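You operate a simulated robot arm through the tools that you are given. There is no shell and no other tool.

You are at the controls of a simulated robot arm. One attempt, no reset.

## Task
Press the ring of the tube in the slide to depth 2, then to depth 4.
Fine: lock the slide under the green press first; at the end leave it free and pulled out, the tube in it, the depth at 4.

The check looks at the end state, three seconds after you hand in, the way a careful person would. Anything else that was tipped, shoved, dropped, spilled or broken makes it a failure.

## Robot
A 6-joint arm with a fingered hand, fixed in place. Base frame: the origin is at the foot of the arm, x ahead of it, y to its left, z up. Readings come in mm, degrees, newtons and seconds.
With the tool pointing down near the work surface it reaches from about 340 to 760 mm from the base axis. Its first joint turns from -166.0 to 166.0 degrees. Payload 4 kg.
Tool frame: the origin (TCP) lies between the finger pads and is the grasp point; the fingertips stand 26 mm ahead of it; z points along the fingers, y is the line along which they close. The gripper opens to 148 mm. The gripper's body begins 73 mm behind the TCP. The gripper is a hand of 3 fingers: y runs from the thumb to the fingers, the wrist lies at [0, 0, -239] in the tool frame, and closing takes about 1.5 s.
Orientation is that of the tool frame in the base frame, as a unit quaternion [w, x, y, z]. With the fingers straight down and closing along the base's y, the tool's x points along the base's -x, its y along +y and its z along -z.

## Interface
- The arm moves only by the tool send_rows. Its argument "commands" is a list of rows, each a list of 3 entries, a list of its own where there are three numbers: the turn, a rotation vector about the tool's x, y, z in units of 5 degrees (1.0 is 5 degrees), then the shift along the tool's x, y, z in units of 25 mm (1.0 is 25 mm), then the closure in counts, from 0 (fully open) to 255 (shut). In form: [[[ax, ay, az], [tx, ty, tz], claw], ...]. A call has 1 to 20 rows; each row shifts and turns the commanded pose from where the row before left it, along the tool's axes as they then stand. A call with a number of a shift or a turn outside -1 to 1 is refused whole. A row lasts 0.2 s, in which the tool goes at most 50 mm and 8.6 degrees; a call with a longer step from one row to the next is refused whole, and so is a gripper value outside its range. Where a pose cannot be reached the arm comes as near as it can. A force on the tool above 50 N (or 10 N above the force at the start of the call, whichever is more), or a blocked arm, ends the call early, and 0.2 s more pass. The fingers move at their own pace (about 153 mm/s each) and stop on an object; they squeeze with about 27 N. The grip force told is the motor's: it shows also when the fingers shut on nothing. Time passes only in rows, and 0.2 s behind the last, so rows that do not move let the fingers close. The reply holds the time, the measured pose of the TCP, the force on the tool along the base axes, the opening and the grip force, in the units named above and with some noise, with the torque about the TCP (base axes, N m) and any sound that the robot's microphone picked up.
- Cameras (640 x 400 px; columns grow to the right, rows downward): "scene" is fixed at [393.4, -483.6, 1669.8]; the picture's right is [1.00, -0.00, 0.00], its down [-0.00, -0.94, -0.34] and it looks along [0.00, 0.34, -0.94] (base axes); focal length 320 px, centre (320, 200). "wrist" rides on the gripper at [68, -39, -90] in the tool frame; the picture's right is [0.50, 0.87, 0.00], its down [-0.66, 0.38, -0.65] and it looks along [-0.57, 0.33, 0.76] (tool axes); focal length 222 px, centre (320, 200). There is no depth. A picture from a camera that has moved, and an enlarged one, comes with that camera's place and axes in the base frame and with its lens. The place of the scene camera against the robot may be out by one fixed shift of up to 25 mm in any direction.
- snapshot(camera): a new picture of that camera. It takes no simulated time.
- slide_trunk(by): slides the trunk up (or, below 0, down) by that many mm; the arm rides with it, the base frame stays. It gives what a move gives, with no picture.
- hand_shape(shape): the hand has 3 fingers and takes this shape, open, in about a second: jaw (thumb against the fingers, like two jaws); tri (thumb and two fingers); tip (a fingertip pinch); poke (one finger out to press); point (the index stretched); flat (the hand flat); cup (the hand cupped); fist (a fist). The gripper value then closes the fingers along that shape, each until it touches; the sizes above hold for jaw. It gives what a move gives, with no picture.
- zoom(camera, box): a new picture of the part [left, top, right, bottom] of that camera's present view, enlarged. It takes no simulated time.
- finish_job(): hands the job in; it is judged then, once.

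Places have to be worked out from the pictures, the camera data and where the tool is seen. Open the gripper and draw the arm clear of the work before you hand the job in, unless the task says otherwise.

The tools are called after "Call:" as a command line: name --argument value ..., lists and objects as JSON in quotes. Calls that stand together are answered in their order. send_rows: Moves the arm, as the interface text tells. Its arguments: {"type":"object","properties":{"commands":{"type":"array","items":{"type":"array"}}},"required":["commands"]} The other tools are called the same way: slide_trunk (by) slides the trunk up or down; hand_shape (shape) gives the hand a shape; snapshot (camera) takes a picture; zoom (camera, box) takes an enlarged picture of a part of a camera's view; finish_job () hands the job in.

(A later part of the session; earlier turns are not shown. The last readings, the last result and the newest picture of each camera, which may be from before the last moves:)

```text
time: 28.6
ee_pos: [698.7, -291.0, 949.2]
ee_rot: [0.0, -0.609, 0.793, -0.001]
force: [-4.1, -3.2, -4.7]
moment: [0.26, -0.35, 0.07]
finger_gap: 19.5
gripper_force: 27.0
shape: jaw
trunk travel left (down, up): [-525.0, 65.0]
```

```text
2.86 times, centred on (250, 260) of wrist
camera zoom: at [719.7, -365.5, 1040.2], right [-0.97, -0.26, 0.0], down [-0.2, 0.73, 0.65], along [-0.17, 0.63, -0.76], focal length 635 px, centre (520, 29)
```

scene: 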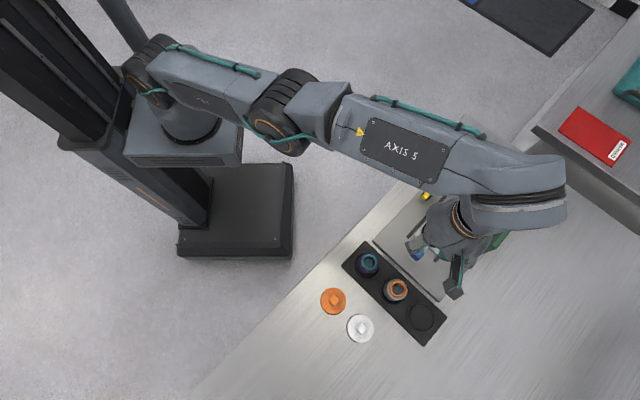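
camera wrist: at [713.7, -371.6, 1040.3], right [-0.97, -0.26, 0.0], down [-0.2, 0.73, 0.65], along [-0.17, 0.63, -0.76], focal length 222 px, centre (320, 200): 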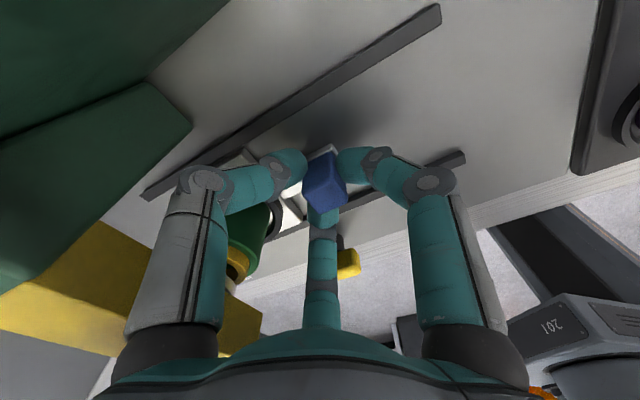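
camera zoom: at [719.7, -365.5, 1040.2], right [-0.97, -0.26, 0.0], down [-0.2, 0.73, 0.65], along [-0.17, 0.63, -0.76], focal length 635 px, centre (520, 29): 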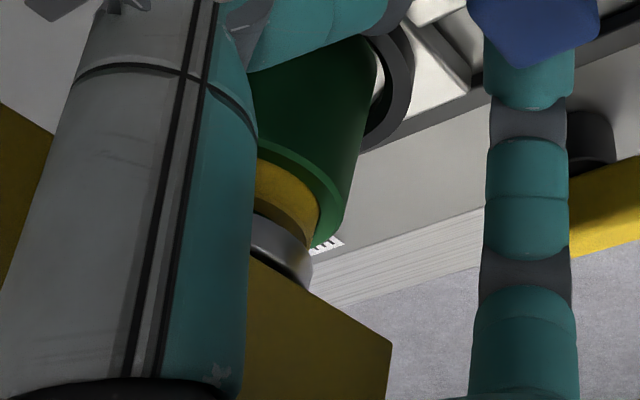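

The 5 N along −u with a moment arm of ~83 mm above the TCP says my palm is touching the press head, not the slide's stop. I open, back off along −u a little, lift clear of the cube, and will push the last bit from behind the handle with closed fingers.

Call:
send_rows --commands '[[[0, 0, 0], [0.0, 0.0, 0], 178], [[0, 0, 0], [0, 0, 0], 178], [[0, 0, 0], [0.104, 0.06, 0], 178], [[0, 0, 0], [0.104, 0.06, 0], 178], [[0, 0, 0], [0, 0, -0.5], 178], [[0, 0, 0], [0, 0, -0.7], 178], [[0, 0, 0], [0.5, 0.29, 0], 178], [[0, 0, 0], [0.6, 0.348, 0], 178], [[0, 0, 0], [0, 0, 0], 178]]'

Call:
snapshot --camera "wrist"

Call:
zoom --camera "scene" --box '[400, 130, 560, 260]'

```text
time: 30.6
ee_pos: [671.7, -314.7, 981.2]
ee_rot: [-0.001, -0.609, 0.793, -0.001]
force: [0.1, -0.6, 0.0]
moment: [0.02, 0.0, 0.01]
finger_gap: 44.7
gripper_force: 0.1
shape: jaw
trunk travel left (down, up): [-525.0, 65.0]
```

```text
taken
camera wrist: at [693.3, -390.6, 1070.9], right [-0.97, -0.26, 0.0], down [-0.2, 0.73, 0.65], along [-0.17, 0.63, -0.76], focal length 222 px, centre (320, 200)
```

wrist: 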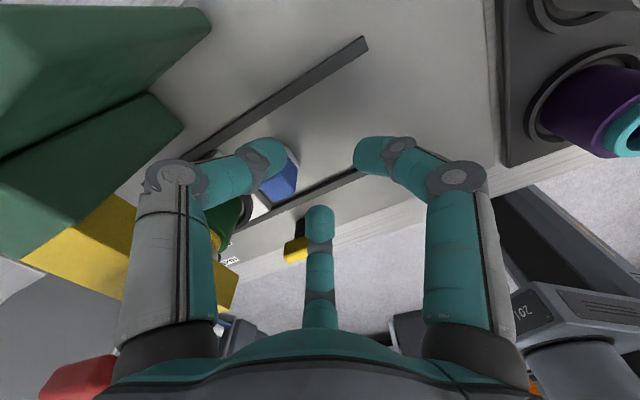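

```text
3.08 times, centred on (480, 195) of scene
camera zoom: at [393.4, -483.6, 1669.8], right [1.0, 0.0, 0.0], down [0.0, -0.94, -0.34], along [0.0, 0.34, -0.94], focal length 985 px, centre (-172, 215)
```

zoom: 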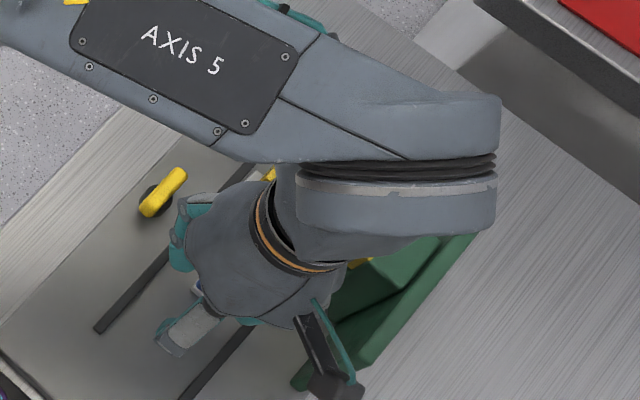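

I'm ~36 mm behind the cube. I close the fingers fully and lower to TCP z≈950 behind it.

Call:
send_rows --commands '[[[0, 0, 0], [0, 0, 0], 255], [[0, 0, 0], [0, 0, 0], 255], [[0, 0, 0], [0, 0, 0], 255], [[0, 0, 0], [0, 0, 0.6], 255], [[0, 0, 0], [0, 0, 0.6], 255], [[0, 0, 0], [0, 0, 0], 255]]'

Call:
snapshot --camera "wrist"

```text
time: 32.0
ee_pos: [672.9, -315.1, 950.5]
ee_rot: [0.0, -0.609, 0.793, 0.0]
force: [-1.1, -0.2, 0.2]
moment: [-0.01, 0.04, -0.02]
finger_gap: 0.0
gripper_force: 26.9
shape: jaw
trunk travel left (down, up): [-525.0, 65.0]
```

```text
taken
camera wrist: at [693.7, -390.6, 1040.7], right [-0.97, -0.26, 0.0], down [-0.2, 0.73, 0.65], along [-0.17, 0.63, -0.76], focal length 222 px, centre (320, 200)
```

wrist: 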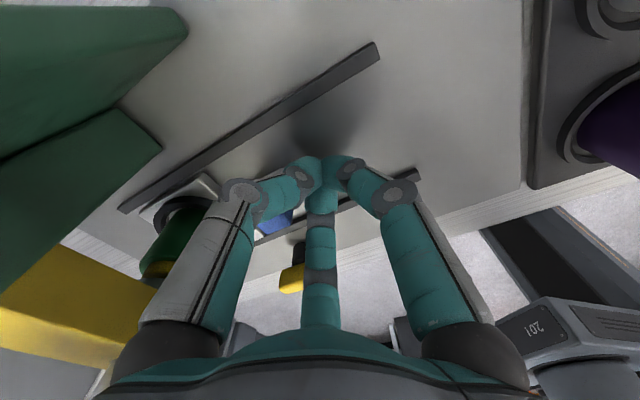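

Fingers closed behind the cube, no contact yet. I push along +u in small steps and look for the slide's hard stop.

Call:
send_rows --commands '[[[0, 0, 0], [-0.173, -0.1, 0], 255], [[0, 0, 0], [-0.173, -0.1, 0], 255], [[0, 0, 0], [-0.07, -0.04, 0], 255], [[0, 0, 0], [-0.07, -0.04, 0], 255], [[0, 0, 0], [0, 0, 0], 255]]'

Call:
snapshot --camera "wrist"

```text
time: 33.2
ee_pos: [680.3, -309.1, 950.5]
ee_rot: [-0.001, -0.609, 0.793, -0.001]
force: [-13.8, -24.4, -0.6]
moment: [-0.03, 0.02, -0.39]
finger_gap: 0.0
gripper_force: 26.7
shape: jaw
trunk travel left (down, up): [-525.0, 65.0]
```

```text
taken
camera wrist: at [701.5, -383.7, 1040.7], right [-0.97, -0.26, 0.0], down [-0.19, 0.73, 0.65], along [-0.17, 0.63, -0.76], focal length 222 px, centre (320, 200)
```

wrist: 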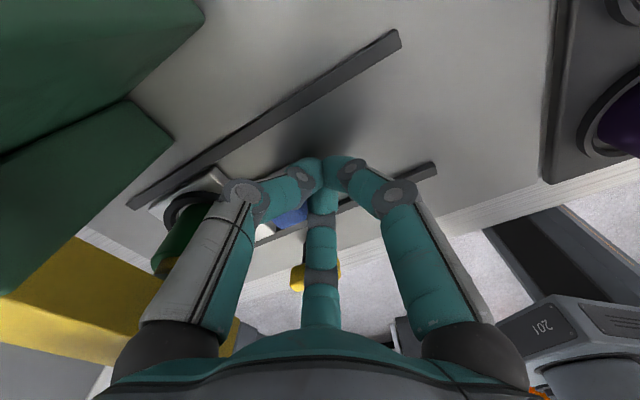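

28 N against the handle with only ~10 mm moved: the slide is against its stop now. I back off, lift straight up out of the way behind the handle, and look.

Call:
send_rows --commands '[[[0, 0, 0], [0.173, 0.1, 0], 255], [[0, 0, 0], [0.346, 0.2, 0], 255], [[0, 0, 0], [0.346, 0.2, -0.2], 255], [[0, 0, 0], [0.52, 0.3, -0.6], 255], [[0, 0, 0], [0.6, 0.35, -0.8], 255], [[0, 0, 0], [0.6, 0.35, -0.8], 255], [[0, 0, 0], [0.6, 0.35, -0.8], 255]]'

Call:
snapshot --camera "wrist"

Call:
zoom --camera "scene" --box '[380, 130, 560, 280]'

```text
time: 34.8
ee_pos: [617.4, -369.5, 1031.4]
ee_rot: [-0.001, -0.609, 0.793, 0.0]
force: [-0.2, -0.2, -0.2]
moment: [-0.01, 0.01, 0.03]
finger_gap: 0.0
gripper_force: 26.8
shape: jaw
trunk travel left (down, up): [-525.0, 65.0]
```

```text
taken
camera wrist: at [638.6, -444.4, 1120.6], right [-0.97, -0.26, 0.0], down [-0.2, 0.73, 0.65], along [-0.17, 0.63, -0.76], focal length 222 px, centre (320, 200)
```

wrist: 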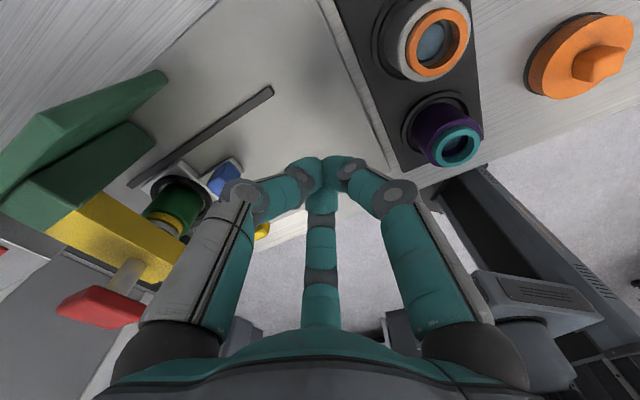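

```text
2.67 times, centred on (470, 205) of scene
camera zoom: at [393.4, -483.6, 1669.8], right [1.0, 0.0, 0.0], down [0.0, -0.94, -0.34], along [0.0, 0.34, -0.94], focal length 853 px, centre (-80, 187)
```

zoom: 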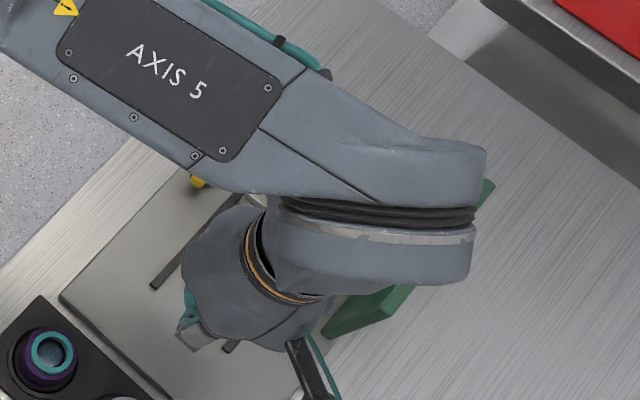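

I zoom into the press in this wrist view to check the tube under the punch.

Call:
zoom --camera "wrist" --box '[90, 140, 260, 290]'

```text
2.67 times, centred on (175, 215) of wrist
camera zoom: at [638.6, -444.4, 1120.6], right [-0.97, -0.26, 0.0], down [-0.2, 0.73, 0.65], along [-0.17, 0.63, -0.76], focal length 592 px, centre (707, 160)
```

zoom: 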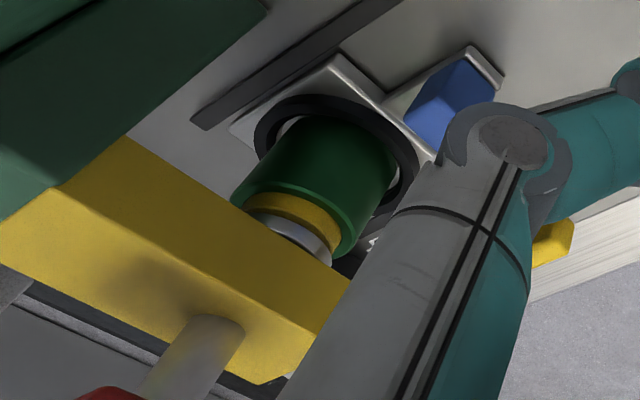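

The tube's ring is squarely under the punch. Next the yellow lock wing at about (662,-223,942). I turn the hand −60° so no finger lobe faces the press, move beside the wing on the robot side at a safe height, and take a closer look.

Call:
send_rows --commands '[[[0, 0, 1], [0, 0, 0], 255], [[0, 0, 1], [0, 0, 0], 255], [[0, 0, 1], [0, 0, 0], 255], [[0, 0, 1], [0, 0, 0], 255], [[0, 0, 1], [0, 0, 0], 255], [[0, 0, 1], [0, 0, 0], 255], [[0, 0, 1], [0, 0, 0], 255], [[0, 0, 1], [0, 0, 0], 255], [[0, 0, 1], [0, 0, 0], 255], [[0, 0, 1], [0, 0, 0], 255], [[0, 0, 1], [0, 0, 0], 255], [[0, 0, 1], [0, 0, 0], 255]]'

Call:
send_rows --commands '[[[0, 0, 0], [-0.35, 0.9, 0], 255], [[0, 0, 0], [-0.35, 0.9, 0], 255], [[0, 0, 0], [-0.35, 0.9, 0], 255], [[0, 0, 0], [-0.35, 0.9, 0], 255], [[0, 0, 0], [-0.35, 0.9, 0], 255], [[0, 0, 0], [-0.35, 0.9, 0], 255], [[0, 0, 0], [0, 0.5, 0], 255]]'

Call:
snapshot --camera "wrist"

Call:
snapshot --camera "scene"

```text
time: 37.4
ee_pos: [616.0, -370.3, 1031.4]
ee_rot: [0.0, -0.129, 0.992, -0.001]
force: [0.0, 0.0, 0.4]
moment: [-0.02, 0.0, 0.03]
finger_gap: 0.0
gripper_force: 26.9
shape: jaw
trunk travel left (down, up): [-525.0, 65.0]
```

```text
time: 39.0
ee_pos: [630.4, -214.1, 1030.7]
ee_rot: [-0.001, -0.13, 0.992, -0.001]
force: [-1.1, 1.5, -0.3]
moment: [0.0, -0.01, 0.02]
finger_gap: 0.0
gripper_force: 27.0
shape: jaw
trunk travel left (down, up): [-525.0, 65.0]
```

```text
taken
camera wrist: at [576.0, -268.3, 1121.0], right [-0.71, 0.71, 0.0], down [0.54, 0.54, 0.65], along [0.46, 0.46, -0.76], focal length 222 px, centre (320, 200)
```

wrist: 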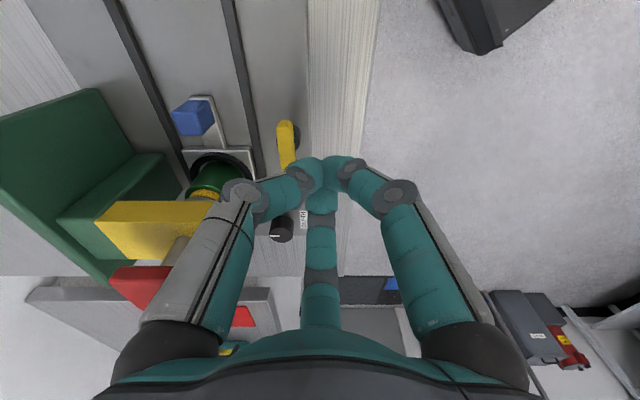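

```text
taken
```

scene: 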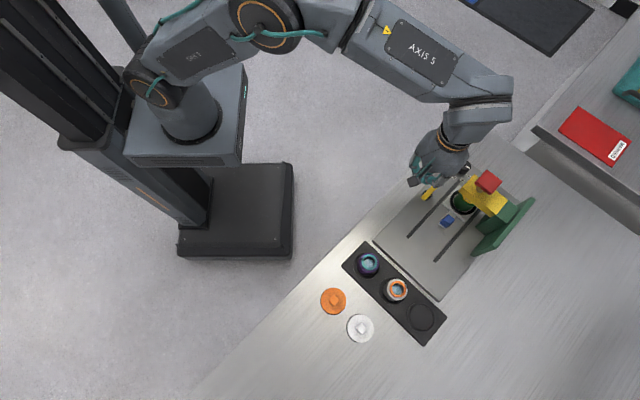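

This view is aligned with the rails. I zoom on the wing, the knob and the tube/press.

Call:
zoom --camera "wrist" --box '[240, 100, 330, 190]'

Call:
zoom --camera "wrist" --box '[90, 80, 320, 300]'

Call:
zoom --camera "scene" --box '[400, 150, 520, 250]'

```text
4.44 times, centred on (285, 145) of wrist
camera zoom: at [576.0, -268.3, 1121.0], right [-0.71, 0.71, 0.0], down [0.54, 0.54, 0.65], along [0.46, 0.46, -0.76], focal length 987 px, centre (476, 444)
```

zoom: 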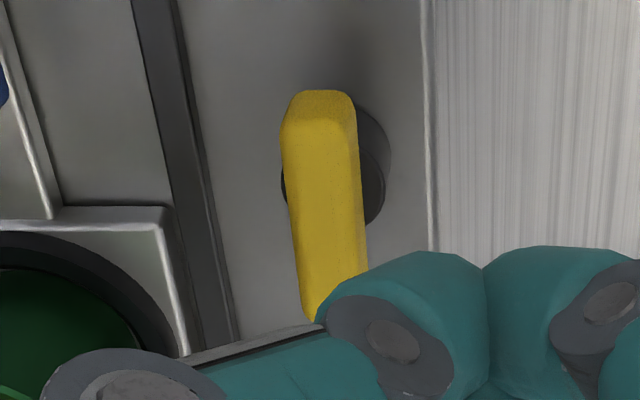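

```text
1.82 times, centred on (205, 190) of wrist
camera zoom: at [576.0, -268.3, 1121.0], right [-0.71, 0.71, 0.0], down [0.54, 0.54, 0.65], along [0.46, 0.46, -0.76], focal length 404 px, centre (529, 218)
```

zoom: 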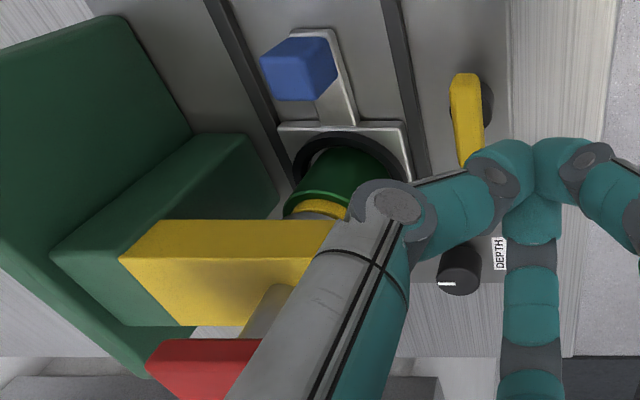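

```text
4.00 times, centred on (460, 200) of scene
camera zoom: at [393.4, -483.6, 1669.8], right [1.0, 0.0, 0.0], down [0.0, -0.94, -0.34], along [0.0, 0.34, -0.94], focal length 1280 px, centre (-240, 200)
```

zoom: 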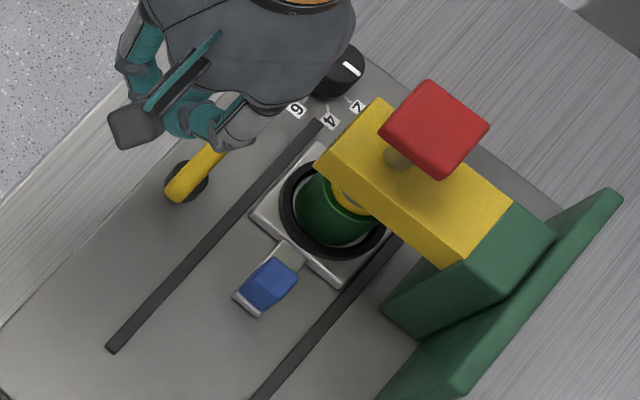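

Wing pivot works out at (663,-222), wing ±21 mm long, 12 mm thick, z≈930–948; my closed fingertips are 29 mm to its robot side. I lower to tip z≈935 there, then nudge the near end toward the rails to see whether it turns that way.

Call:
send_rows --commands '[[[0, 0, 0], [0, 0, 0.7], 255], [[0, 0, 0], [0, 0, 0.7], 255], [[0, 0, 0], [0, 0, 0.7], 255], [[0, 0, 0], [0, 0, 0.7], 255], [[0, 0, 0], [0, 0, 0], 255]]'

Call:
snapshot --camera "wrist"

Call:
zoom --camera "wrist" --box '[240, 100, 360, 220]'

```text
time: 40.2
ee_pos: [630.2, -213.9, 961.1]
ee_rot: [0.0, -0.13, 0.991, -0.001]
force: [0.1, 0.1, 0.4]
moment: [-0.01, 0.03, -0.02]
finger_gap: 0.1
gripper_force: 26.9
shape: jaw
trunk travel left (down, up): [-525.0, 65.0]
```

```text
taken
camera wrist: at [575.4, -268.6, 1050.2], right [-0.71, 0.71, 0.0], down [0.53, 0.54, 0.65], along [0.46, 0.46, -0.76], focal length 222 px, centre (320, 200)
```

wrist: 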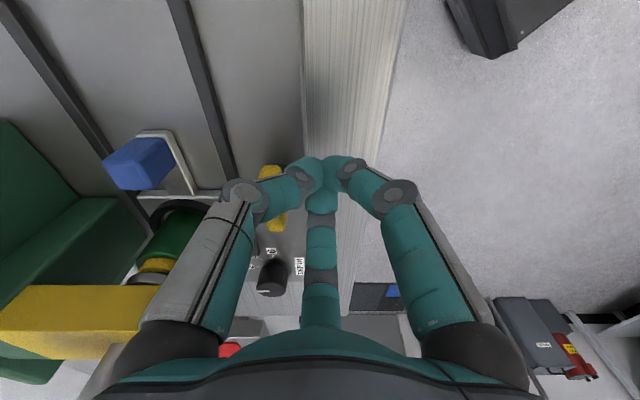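

```text
3.33 times, centred on (300, 160) of wrist
camera zoom: at [575.4, -268.6, 1050.2], right [-0.71, 0.71, 0.0], down [0.53, 0.54, 0.65], along [0.46, 0.46, -0.76], focal length 740 px, centre (387, 333)
```

zoom: 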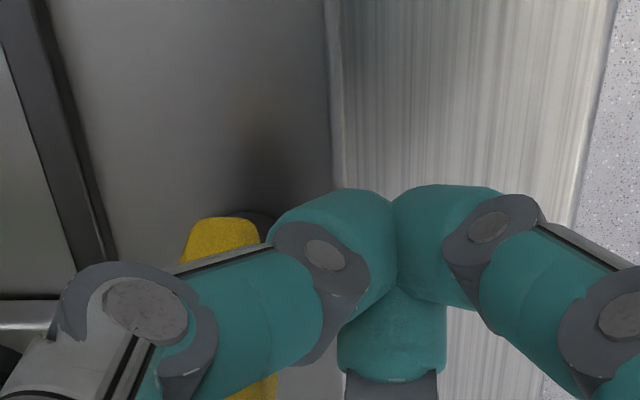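

With the fingers closed, the sloping finger links would foul the wing, so gripping it like a key is better. I lift, open to ~62 mm, turn to put the thumb on the rail side, and centre over the wing.

Call:
send_rows --commands '[[[0, 0, 0], [0, 0, -0.8], 255], [[0, 0, 0], [0, 0, -0.8], 255], [[0, 0, -1], [0, 0, 0], 145], [[0, 0, -1], [0, 0, 0], 145], [[0, 0, -1], [0, 0, 0], 145], [[0, 0, -1], [0, 0, 0], 145], [[0, 0, -1], [0, 0, 0], 145], [[0, 0, -1], [0, 0, 0], 145], [[0, 0, 0], [-0.35, -0.578, 0], 145], [[0, 0, 0], [-0.35, -0.578, 0], 145], [[0, 0, 0], [0, 0, 0], 145]]'

Call:
snapshot --camera "wrist"

Call:
zoom --camera "wrist" --box '[240, 100, 400, 260]'

```text
time: 42.6
ee_pos: [661.7, -222.2, 1000.4]
ee_rot: [-0.001, -0.384, 0.923, -0.001]
force: [1.2, 0.0, 0.0]
moment: [0.02, 0.0, -0.01]
finger_gap: 63.3
gripper_force: 0.1
shape: jaw
trunk travel left (down, up): [-525.0, 65.0]
```

```text
taken
camera wrist: at [643.3, -297.3, 1090.0], right [-0.97, 0.26, 0.0], down [0.2, 0.73, 0.65], along [0.17, 0.63, -0.76], focal length 222 px, centre (320, 200)
```

wrist: 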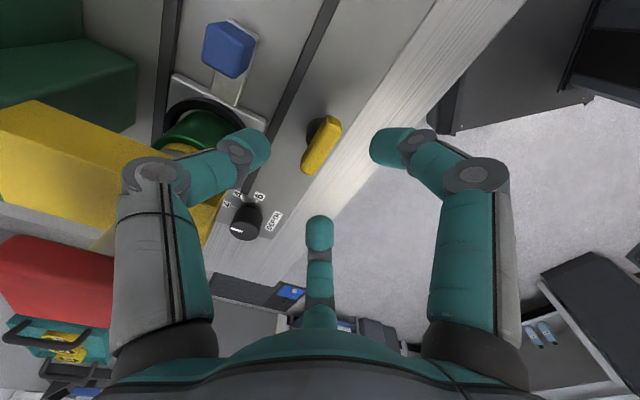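

```text
2.50 times, centred on (320, 180) of wrist
camera zoom: at [643.3, -297.3, 1090.0], right [-0.97, 0.26, 0.0], down [0.2, 0.73, 0.65], along [0.17, 0.63, -0.76], focal length 555 px, centre (320, 250)
```

zoom: 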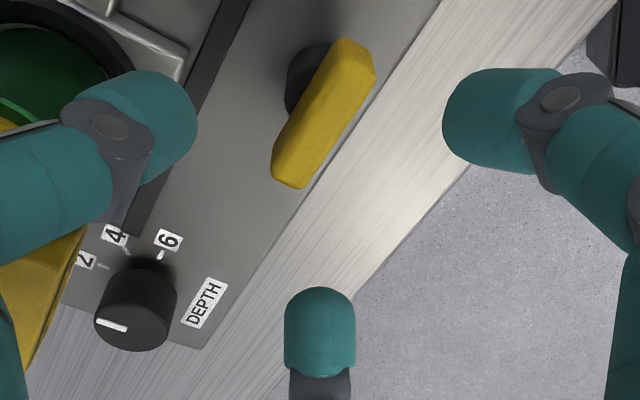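

The wing is centred under the tool, and the knob's line checks out at 315°, exactly on the "2" tick (4 at 270°, 6 at 225°, knob centre ≈ (763,-151)). I descend over the wing to TCP z≈960.

Call:
send_rows --commands '[[[0, 0, 0], [0, 0, 0.5], 145], [[0, 0, 0], [0, 0, 0.5], 145], [[0, 0, 0], [0, 0, 0.4], 145], [[0, 0, 0], [0, 0, 0.2], 145], [[0, 0, 0], [0, 0, 0], 145]]'

Call:
snapshot --camera "wrist"

Call:
zoom --camera "wrist" --box '[240, 120, 400, 280]'

```text
time: 43.8
ee_pos: [662.3, -222.6, 960.7]
ee_rot: [-0.001, -0.383, 0.924, -0.001]
force: [-0.2, -0.3, 0.4]
moment: [0.0, -0.03, 0.05]
finger_gap: 63.7
gripper_force: 0.0
shape: jaw
trunk travel left (down, up): [-525.0, 65.0]
```

```text
taken
camera wrist: at [643.2, -297.7, 1051.2], right [-0.97, 0.26, 0.0], down [0.2, 0.73, 0.65], along [0.17, 0.63, -0.76], focal length 222 px, centre (320, 200)
```

wrist: 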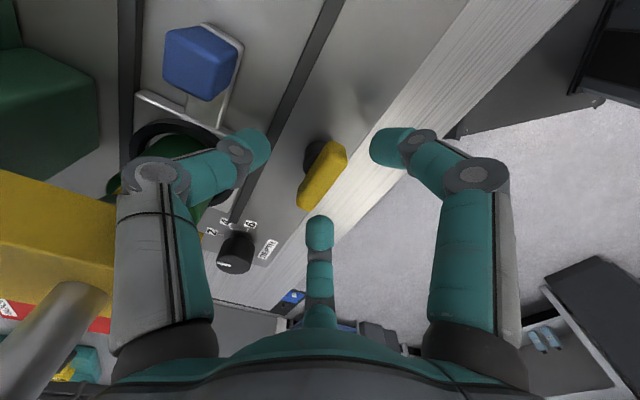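

```text
2.50 times, centred on (320, 200) of wrist
camera zoom: at [643.2, -297.7, 1051.2], right [-0.97, 0.26, 0.0], down [0.2, 0.73, 0.65], along [0.17, 0.63, -0.76], focal length 555 px, centre (320, 200)
```

zoom: 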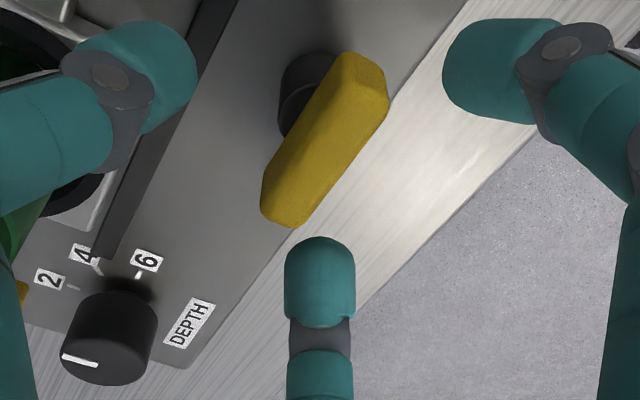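

Centred. I close gradually on the wing.

Call:
send_rows --commands '[[[0, 0, 0], [0, 0, 0], 170], [[0, 0, 0], [0, 0, 0], 190], [[0, 0, 0], [0, 0, 0], 210], [[0, 0, 0], [0, 0, 0], 225], [[0, 0, 0], [0, 0, 0], 235], [[0, 0, 0], [0, 0, 0], 235]]'

Call:
zoom --camera "wrist" --box '[220, 100, 420, 300]'

```text
time: 45.2
ee_pos: [661.8, -222.8, 963.2]
ee_rot: [0.0, -0.384, 0.924, -0.001]
force: [-3.3, 4.5, 1.2]
moment: [0.08, 0.04, 0.0]
finger_gap: 13.0
gripper_force: 0.1
shape: jaw
trunk travel left (down, up): [-525.0, 65.0]
```

```text
2.00 times, centred on (320, 200) of wrist
camera zoom: at [642.8, -297.1, 1051.5], right [-0.97, 0.26, 0.0], down [0.2, 0.73, 0.65], along [0.17, 0.63, -0.76], focal length 444 px, centre (320, 200)
```

zoom: 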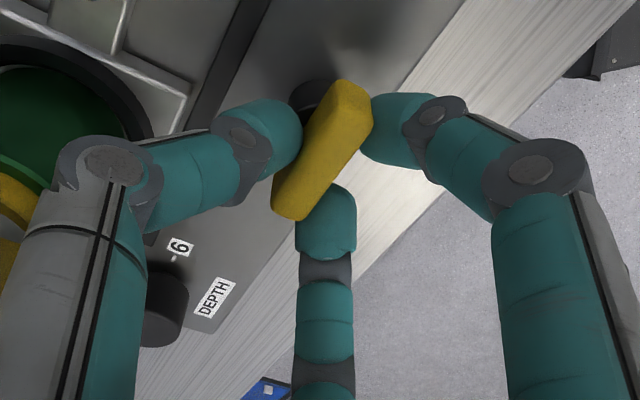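

Contact has begun (gap 13 mm, wing ~12 mm thick). I close fully to get a firm hold.

Call:
send_rows --commands '[[[0, 0, 0], [0, 0, 0], 255], [[0, 0, 0], [0, 0, 0], 255], [[0, 0, 0], [0, 0, 0], 255]]'

Call:
zoom --camera "wrist" --box '[220, 100, 420, 300]'

```text
time: 46.0
ee_pos: [661.7, -222.5, 960.8]
ee_rot: [-0.001, -0.383, 0.924, 0.0]
force: [-4.5, 4.3, -6.6]
moment: [0.0, 0.03, -0.04]
finger_gap: 10.2
gripper_force: 27.2
shape: jaw
trunk travel left (down, up): [-525.0, 65.0]
```

```text
2.00 times, centred on (320, 200) of wrist
camera zoom: at [643.1, -297.4, 1050.6], right [-0.97, 0.26, 0.0], down [0.2, 0.73, 0.65], along [0.17, 0.63, -0.76], focal length 444 px, centre (320, 200)
```

zoom: 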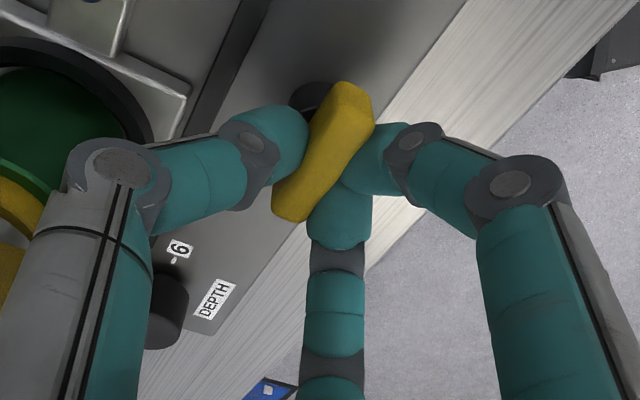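

Gripped at 10.2 mm, 27 N. I test-turn 10° clockwise (seen from above) and read the torque.

Call:
send_rows --commands '[[[0, 0, 0.5], [0, 0, 0], 255], [[0, 0, 0.5], [0, 0, 0], 255], [[0, 0, 0.5], [0, 0, 0], 255], [[0, 0, 0.5], [0, 0, 0], 255], [[0, 0, 0], [0, 0, 0], 255]]'

Call:
zoom --camera "wrist" --box '[220, 100, 420, 300]'

```text
time: 47.2
ee_pos: [662.6, -222.0, 960.8]
ee_rot: [-0.001, -0.301, 0.953, -0.001]
force: [-1.6, 5.7, -6.3]
moment: [0.02, 0.0, 0.09]
finger_gap: 10.4
gripper_force: 26.6
shape: jaw
trunk travel left (down, up): [-525.0, 65.0]
```

```text
2.00 times, centred on (320, 200) of wrist
camera zoom: at [630.7, -292.2, 1050.6], right [-0.91, 0.42, 0.0], down [0.32, 0.69, 0.65], along [0.28, 0.59, -0.76], focal length 444 px, centre (320, 200)
```

zoom: 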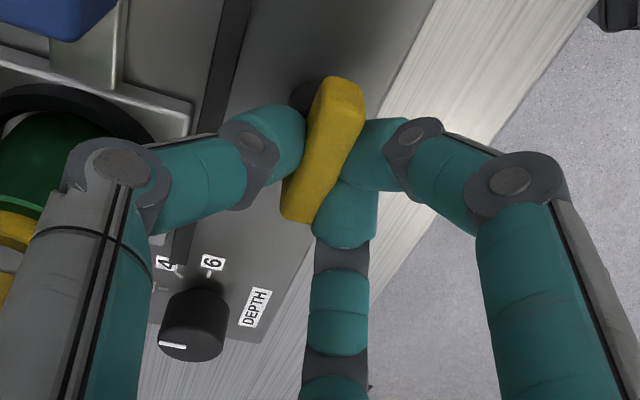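

Computed wing direction didn't change (51°→50°) while 0.09 N·m resisted, so clockwise is blocked. I turn back and test counter-clockwise by 10°.

Call:
send_rows --commands '[[[0, 0, -0.5], [0, 0, 0], 255], [[0, 0, -0.5], [0, 0, 0], 255], [[0, 0, -0.5], [0, 0, 0], 255], [[0, 0, -0.5], [0, 0, 0], 255], [[0, 0, -0.5], [0, 0, 0], 255], [[0, 0, -0.5], [0, 0, 0], 255], [[0, 0, -0.5], [0, 0, 0], 255], [[0, 0, -0.5], [0, 0, 0], 255], [[0, 0, 0], [0, 0, 0], 255]]'

Call:
zoom --camera "wrist" --box '[220, 100, 420, 300]'

```text
time: 49.2
ee_pos: [661.7, -223.1, 962.2]
ee_rot: [-0.001, -0.463, 0.886, -0.001]
force: [-5.7, 4.4, -6.9]
moment: [0.05, 0.03, -0.05]
finger_gap: 10.2
gripper_force: 27.2
shape: jaw
trunk travel left (down, up): [-525.0, 65.0]
```

```text
2.00 times, centred on (320, 200) of wrist
camera zoom: at [656.5, -299.5, 1050.7], right [-1.0, 0.09, 0.0], down [0.07, 0.76, 0.65], along [0.06, 0.65, -0.76], focal length 444 px, centre (320, 200)
```

zoom: 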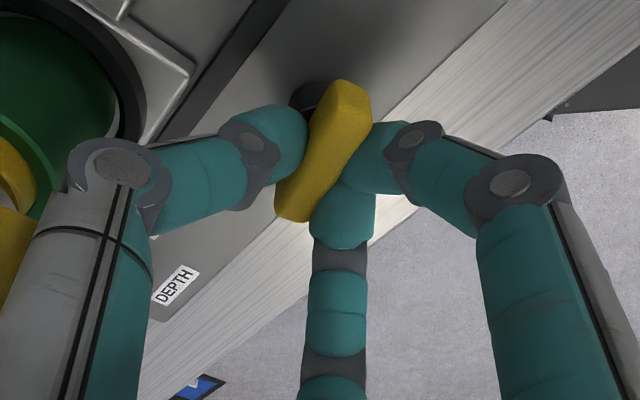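

Counter-clockwise the wing follows the hand (~10° turned) with little torque: that's the locking direction. To keep the thumb away from the press head I loosen, turn the hand back clockwise 60° around the wing, and regrip.

Call:
send_rows --commands '[[[0, 0, 0], [0, 0, 0], 203], [[0, 0, 0], [0, 0, 0], 203], [[0, 0, 1], [0, 0, 0], 203], [[0, 0, 1], [0, 0, 0], 203], [[0, 0, 1], [0, 0, 0], 203], [[0, 0, 0], [0, 0, 0], 145], [[0, 0, 0], [0, 0, 0], 145], [[0, 0, 1], [0, 0, 0], 145], [[0, 0, 1], [0, 0, 0], 145], [[0, 0, 1], [0, 0, 0], 145], [[0, 0, 1], [0, 0, 0], 145], [[0, 0, 1], [0, 0, 0], 145], [[0, 0, 1], [0, 0, 0], 145], [[0, 0, 1], [0, 0, 0], 145], [[0, 0, 1], [0, 0, 0], 145], [[0, 0, 1], [0, 0, 0], 145], [[0, 0, 0], [0, 0, 0], 145]]'

Call:
snapshot --camera "wrist"

Call:
zoom --camera "wrist" --box '[220, 100, 420, 300]'

```text
time: 52.8
ee_pos: [662.3, -222.3, 960.3]
ee_rot: [0.001, 0.044, 0.999, -0.001]
force: [-0.1, -0.1, 0.2]
moment: [-0.02, -0.03, 0.0]
finger_gap: 63.5
gripper_force: 0.2
shape: jaw
trunk travel left (down, up): [-525.0, 65.0]
```

```text
taken
camera wrist: at [592.6, -254.8, 1050.5], right [-0.42, 0.91, 0.0], down [0.69, 0.32, 0.65], along [0.59, 0.27, -0.76], focal length 222 px, centre (320, 200)
```

wrist: 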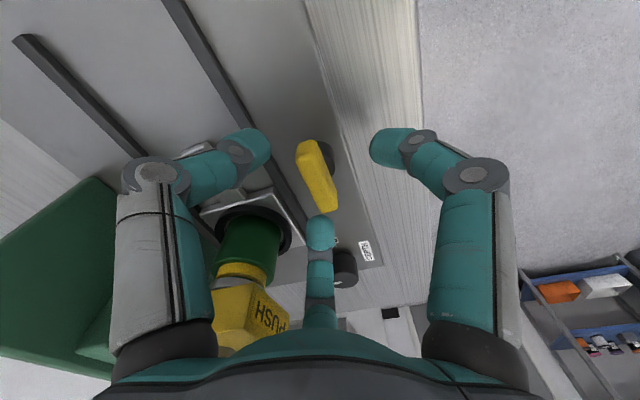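

```text
2.00 times, centred on (320, 200) of wrist
camera zoom: at [592.6, -254.8, 1050.5], right [-0.42, 0.91, 0.0], down [0.69, 0.32, 0.65], along [0.59, 0.27, -0.76], focal length 444 px, centre (320, 200)
```

zoom: 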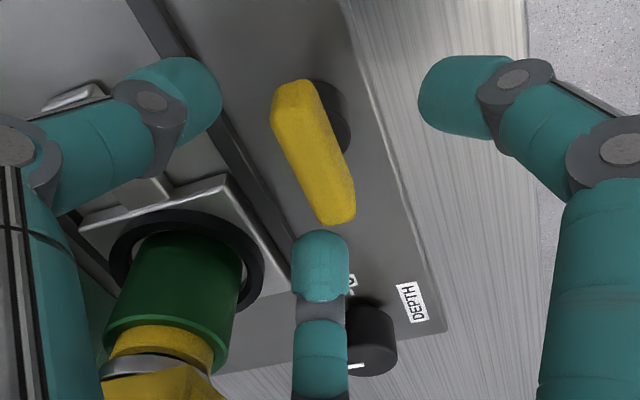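

The wing seems to have come back to about 43–45° while I loosened. I align the hand another 10° so the fingers are symmetric about it and grip again.

Call:
send_rows --commands '[[[0, 0, 1], [0, 0, 0], 145], [[0, 0, 1], [0, 0, 0], 145], [[0, 0, 0], [0, 0, 0], 175], [[0, 0, 0], [0, 0, 0], 200], [[0, 0, 0], [0, 0, 0], 220], [[0, 0, 0], [0, 0, 0], 240], [[0, 0, 0], [0, 0, 0], 255], [[0, 0, 0], [0, 0, 0], 255], [[0, 0, 0], [0, 0, 0], 255]]'

Call:
zoom --camera "wrist" --box '[220, 100, 420, 300]'

```text
time: 54.8
ee_pos: [660.2, -224.4, 960.9]
ee_rot: [0.0, 0.131, 0.991, -0.001]
force: [1.5, -12.2, -2.2]
moment: [-0.16, 0.1, 0.39]
finger_gap: 20.4
gripper_force: 26.9
shape: jaw
trunk travel left (down, up): [-525.0, 65.0]
```

```text
2.00 times, centred on (320, 200) of wrist
camera zoom: at [587.8, -243.4, 1050.1], right [-0.26, 0.97, 0.0], down [0.73, 0.2, 0.65], along [0.63, 0.17, -0.76], focal length 444 px, centre (320, 200)
```

zoom: 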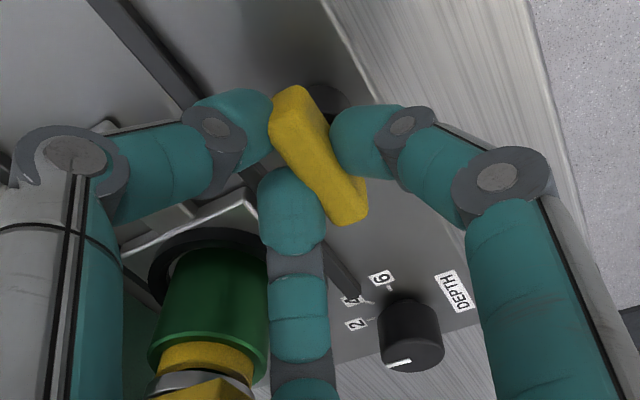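

The grip holds the wing (right finger on one side, two on the other). I turn 20° counter-clockwise and check that the wing follows.

Call:
send_rows --commands '[[[0, 0, -0.7], [0, 0, 0], 255], [[0, 0, -0.7], [0, 0, 0], 255], [[0, 0, -0.7], [0, 0, 0], 255], [[0, 0, -0.7], [0, 0, 0], 255], [[0, 0, -0.7], [0, 0, 0], 255], [[0, 0, -0.7], [0, 0, 0], 255], [[0, 0, 0], [0, 0, 0], 255]]'

Call:
zoom --camera "wrist" --box '[220, 100, 420, 300]'

```text
time: 56.4
ee_pos: [661.8, -223.4, 960.3]
ee_rot: [-0.001, -0.053, 0.999, -0.001]
force: [-7.6, -5.3, -6.3]
moment: [0.05, 0.31, 0.09]
finger_gap: 17.0
gripper_force: 26.7
shape: jaw
trunk travel left (down, up): [-525.0, 65.0]
```

```text
2.00 times, centred on (320, 200) of wrist
camera zoom: at [600.0, -268.9, 1049.8], right [-0.59, 0.81, 0.0], down [0.61, 0.45, 0.65], along [0.53, 0.38, -0.76], focal length 444 px, centre (320, 200)
```

zoom: 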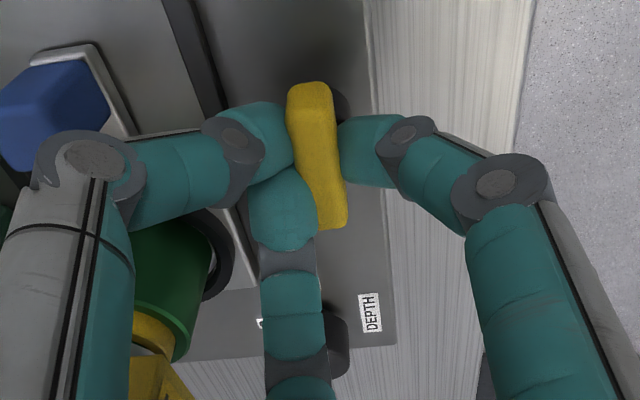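

The fingers re-seated on the wing rather than turning it (wing still ≈45°). Now seated (gap 17), I turn another 20° counter-clockwise and re-measure.

Call:
send_rows --commands '[[[0, 0, -0.7], [0, 0, 0], 255], [[0, 0, -0.7], [0, 0, 0], 255], [[0, 0, -0.7], [0, 0, 0], 255], [[0, 0, -0.7], [0, 0, 0], 255], [[0, 0, -0.7], [0, 0, 0], 255], [[0, 0, -0.7], [0, 0, 0], 255], [[0, 0, 0], [0, 0, 0], 255]]'

Call:
zoom --camera "wrist" --box '[220, 100, 420, 300]'

```text
time: 58.0
ee_pos: [661.5, -222.9, 961.3]
ee_rot: [-0.001, -0.235, 0.972, -0.001]
force: [-7.3, -9.1, -7.7]
moment: [-0.1, 0.36, 0.01]
finger_gap: 16.0
gripper_force: 26.9
shape: jaw
trunk travel left (down, up): [-525.0, 65.0]
```

```text
2.00 times, centred on (320, 200) of wrist
camera zoom: at [620.8, -288.7, 1050.1], right [-0.84, 0.54, 0.0], down [0.41, 0.64, 0.65], along [0.36, 0.55, -0.76], focal length 444 px, centre (320, 200)
```

zoom: 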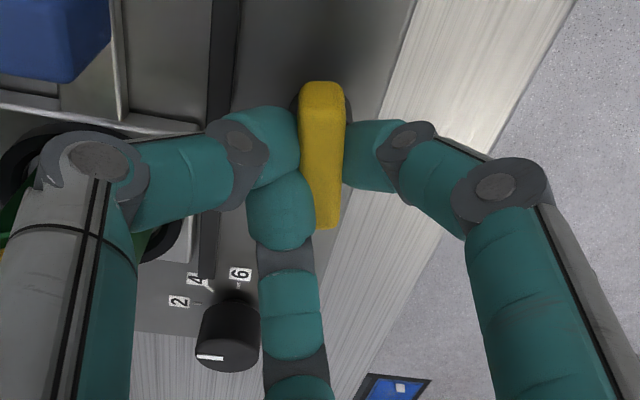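

Now the wing is following (≈60°, i.e. +15°). I turn another 25°.

Call:
send_rows --commands '[[[0, 0, -0.7], [0, 0, 0], 255], [[0, 0, -0.7], [0, 0, 0], 255], [[0, 0, -0.7], [0, 0, 0], 255], [[0, 0, -0.7], [0, 0, 0], 255], [[0, 0, -0.7], [0, 0, 0], 255], [[0, 0, -0.7], [0, 0, 0], 255], [[0, 0, -0.7], [0, 0, 0], 255], [[0, 0, 0], [0, 0, 0], 255]]'

Call:
snapshot --camera "wrist"

Call:
zoom --camera "wrist" --box '[220, 100, 420, 300]'

```text
time: 59.8
ee_pos: [662.1, -223.3, 961.8]
ee_rot: [-0.001, -0.435, 0.9, -0.001]
force: [-5.3, -8.6, -9.7]
moment: [-0.18, 0.27, 0.0]
finger_gap: 15.9
gripper_force: 26.7
shape: jaw
trunk travel left (down, up): [-525.0, 65.0]
```

```text
taken
camera wrist: at [652.0, -300.6, 1050.2], right [-0.99, 0.15, 0.0], down [0.11, 0.75, 0.65], along [0.1, 0.65, -0.76], focal length 222 px, centre (320, 200)
```

wrist: 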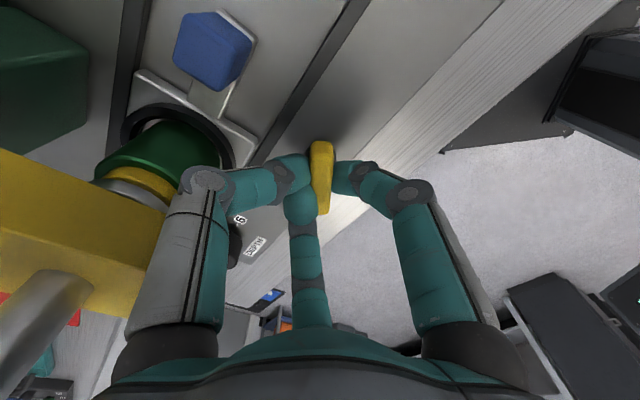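

```text
2.00 times, centred on (320, 200) of wrist
camera zoom: at [652.0, -300.6, 1050.2], right [-0.99, 0.15, 0.0], down [0.11, 0.75, 0.65], along [0.1, 0.65, -0.76], focal length 444 px, centre (320, 200)
```

zoom: 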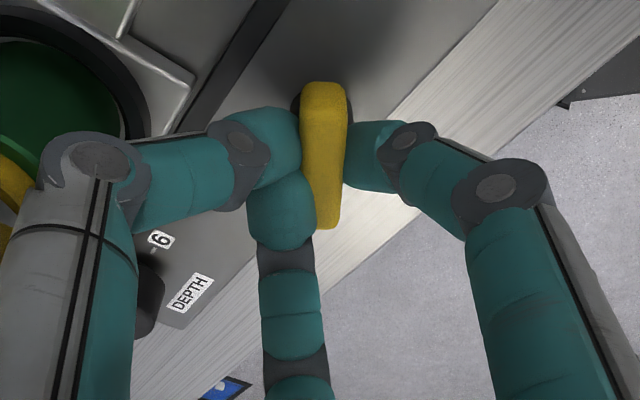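

The wing follows well: now ≈ +40°. The thumb is getting near the press head, so I open, lift clear, turn the hand back 60° clockwise in the air, and look before regripping.

Call:
send_rows --commands '[[[0, 0, 0], [0, 0, 0], 184], [[0, 0, 0], [0, 0, 0], 184], [[0, 0, 0], [0, 0, 0], 184], [[0, 0, 0], [0, 0, -0.9], 184], [[0, 0, 0], [0, 0, -0.9], 184], [[0, 0, 1], [0, 0, 0], 184], [[0, 0, 1], [0, 0, 0], 184], [[0, 0, 1], [0, 0, 0], 184], [[0, 0, 1], [0, 0, 0], 150], [[0, 0, 1], [0, 0, 0], 150], [[0, 0, 1], [0, 0, 0], 150], [[0, 0, 1], [0, 0, 0], 150], [[0, 0, 1], [0, 0, 0], 150], [[0, 0, 1], [0, 0, 0], 150], [[0, 0, 1], [0, 0, 0], 150], [[0, 0, 1], [0, 0, 0], 150], [[0, 0, 1], [0, 0, 0], 150], [[0, 0, 0], [0, 0, 0], 150]]'

Call:
zoom --camera "wrist" --box '[220, 80, 420, 280]'

```text
time: 63.6
ee_pos: [662.0, -223.0, 1006.0]
ee_rot: [0.0, 0.074, 0.997, -0.001]
force: [-0.1, 0.9, -0.3]
moment: [0.0, 0.03, -0.01]
finger_gap: 60.8
gripper_force: 0.1
shape: jaw
trunk travel left (down, up): [-525.0, 65.0]
```

```text
2.00 times, centred on (320, 180) of wrist
camera zoom: at [590.8, -250.7, 1095.3], right [-0.37, 0.93, 0.0], down [0.7, 0.28, 0.65], along [0.61, 0.24, -0.76], focal length 444 px, centre (320, 240)
```

zoom: 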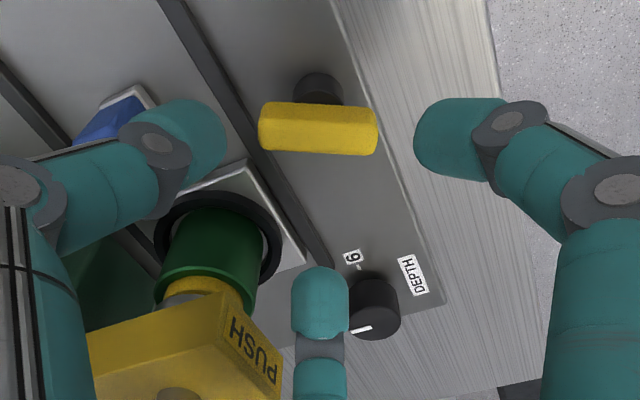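

The wing now stands at ≈109°, about +64° from free — it moved on as I let go. I turn the hand 27° CCW to match it, descend and regrip to take it to the end of its travel.

Call:
send_rows --commands '[[[0, 0, -0.9], [0, 0, 0], 150], [[0, 0, -0.9], [0, 0, 0], 150], [[0, 0, -0.9], [0, 0, 0], 150], [[0, 0, -0.9], [0, 0, 0], 150], [[0, 0, -0.9], [0, 0, 0], 150], [[0, 0, -0.9], [0, 0, 0], 150], [[0, 0, 0], [0, 0, 0.6], 150], [[0, 0, 0], [0, 0, 0.6], 150], [[0, 0, 0], [0, 0, 0.6], 150], [[0, 0, 0], [0, 0, 0], 180], [[0, 0, 0], [0, 0, 0], 210], [[0, 0, 0], [0, 0, 0], 235], [[0, 0, 0], [0, 0, 0], 255], [[0, 0, 0], [0, 0, 0], 255], [[0, 0, 0], [0, 0, 0], 255]]'

Call:
zoom --camera "wrist" --box '[220, 100, 420, 300]'

```text
time: 66.8
ee_pos: [661.2, -224.2, 960.2]
ee_rot: [0.0, -0.16, 0.987, -0.001]
force: [5.2, -13.6, -0.4]
moment: [-0.47, -0.17, 0.01]
finger_gap: 20.2
gripper_force: 26.7
shape: jaw
trunk travel left (down, up): [-525.0, 65.0]
```

```text
2.00 times, centred on (320, 200) of wrist
camera zoom: at [612.3, -282.0, 1050.7], right [-0.75, 0.66, 0.0], down [0.5, 0.57, 0.65], along [0.43, 0.49, -0.76], focal length 444 px, centre (320, 200)
```

zoom: 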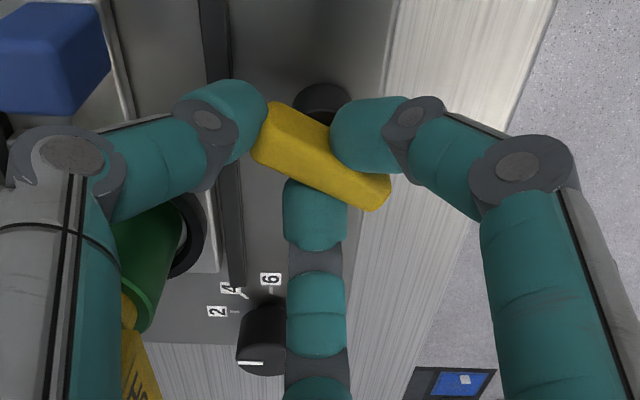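

Regripped; wing ≈ +60°. I turn a further 30° CCW and check.

Call:
send_rows --commands '[[[0, 0, -0.7], [0, 0, 0], 255], [[0, 0, -0.7], [0, 0, 0], 255], [[0, 0, -0.7], [0, 0, 0], 255], [[0, 0, -0.7], [0, 0, 0], 255], [[0, 0, -0.7], [0, 0, 0], 255], [[0, 0, -0.7], [0, 0, 0], 255], [[0, 0, -0.7], [0, 0, 0], 255], [[0, 0, -0.7], [0, 0, 0], 255], [[0, 0, 0], [0, 0, 0], 255]]'

Call:
zoom --camera "wrist" --box '[220, 100, 420, 300]'

```text
time: 68.8
ee_pos: [662.2, -223.4, 960.7]
ee_rot: [-0.001, -0.395, 0.919, -0.001]
force: [8.8, -13.2, 3.0]
moment: [-0.42, -0.35, -0.11]
finger_gap: 20.4
gripper_force: 26.2
shape: jaw
trunk travel left (down, up): [-525.0, 65.0]
```

```text
2.00 times, centred on (320, 200) of wrist
camera zoom: at [645.7, -298.5, 1050.6], right [-0.97, 0.23, 0.0], down [0.18, 0.74, 0.65], along [0.15, 0.64, -0.76], focal length 444 px, centre (320, 200)
```

zoom: 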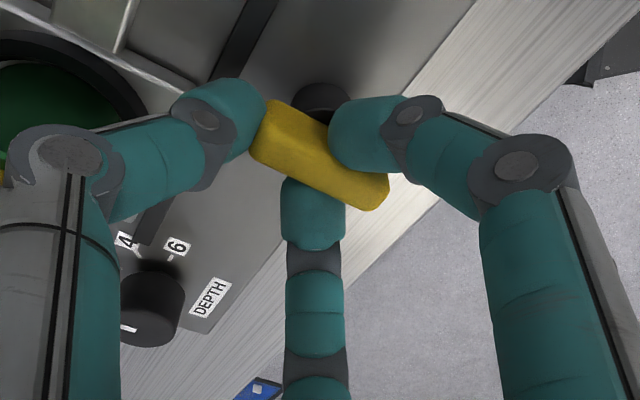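

The wing followed fully, now ≈ +88°, and the torque is rising (−0.11). I turn 5° more to feel for the end stop.

Call:
send_rows --commands '[[[0, 0, -0.5], [0, 0, 0], 255], [[0, 0, -0.5], [0, 0, 0], 255], [[0, 0, 0], [0, 0, 0], 255]]'

Call:
zoom --camera "wrist" --box '[220, 100, 420, 300]'

```text
time: 69.6
ee_pos: [661.3, -223.3, 962.5]
ee_rot: [-0.001, -0.435, 0.9, 0.0]
force: [4.1, -15.0, 1.7]
moment: [-0.4, -0.26, -0.34]
finger_gap: 20.1
gripper_force: 27.1
shape: jaw
trunk travel left (down, up): [-525.0, 65.0]
```

```text
2.00 times, centred on (320, 200) of wrist
camera zoom: at [652.0, -300.7, 1050.6], right [-0.99, 0.15, 0.0], down [0.11, 0.75, 0.65], along [0.1, 0.65, -0.76], focal length 444 px, centre (320, 200)
```

zoom: 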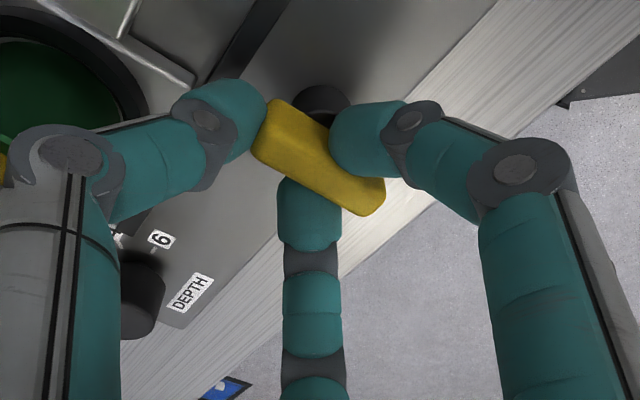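

Torque jumped to −0.34 N·m with the wing no longer following: end stop at ~90°. I relax the twist slightly, open, lift straight up and check the wing.

Call:
send_rows --commands '[[[0, 0, 0.5], [0, 0, 0], 255], [[0, 0, 0], [0, 0, 0], 225], [[0, 0, 0], [0, 0, 0], 190], [[0, 0, 0], [0, 0, 0], 184], [[0, 0, 0], [0, 0, -0.9], 184], [[0, 0, 0], [0, 0, -0.9], 184], [[0, 0, 1], [0, 0, 0], 184], [[0, 0, 1], [0, 0, 0], 184], [[0, 0, 1], [0, 0, 0], 184], [[0, 0, 1], [0, 0, 0], 184], [[0, 0, 1], [0, 0, 0], 184], [[0, 0, 1], [0, 0, 0], 184], [[0, 0, 0], [0.8, 0.2, -0.3], 184], [[0, 0, 0], [0.8, 0.2, -0.3], 184], [[0, 0, 0], [0, 0, 0], 184]]'

Call:
snapshot --camera "wrist"

Call:
zoom --camera "wrist" --box '[220, 100, 420, 300]'

```text
time: 72.8
ee_pos: [618.6, -227.9, 1021.0]
ee_rot: [0.0, -0.165, 0.986, -0.001]
force: [0.1, 0.5, 0.1]
moment: [0.01, -0.03, 0.06]
finger_gap: 41.2
gripper_force: 0.1
shape: jaw
trunk travel left (down, up): [-525.0, 65.0]
```

```text
taken
camera wrist: at [570.2, -285.9, 1110.5], right [-0.76, 0.66, 0.0], down [0.5, 0.57, 0.65], along [0.43, 0.49, -0.76], focal length 222 px, centre (320, 200)
```

wrist: 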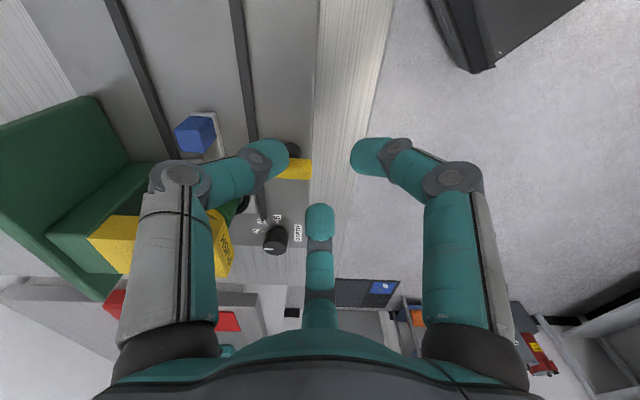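

```text
2.00 times, centred on (320, 200) of wrist
camera zoom: at [570.2, -285.9, 1110.5], right [-0.76, 0.66, 0.0], down [0.5, 0.57, 0.65], along [0.43, 0.49, -0.76], focal length 444 px, centre (320, 200)
```

zoom: 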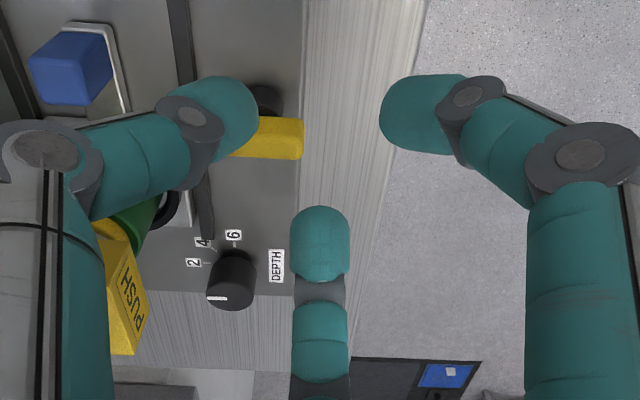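

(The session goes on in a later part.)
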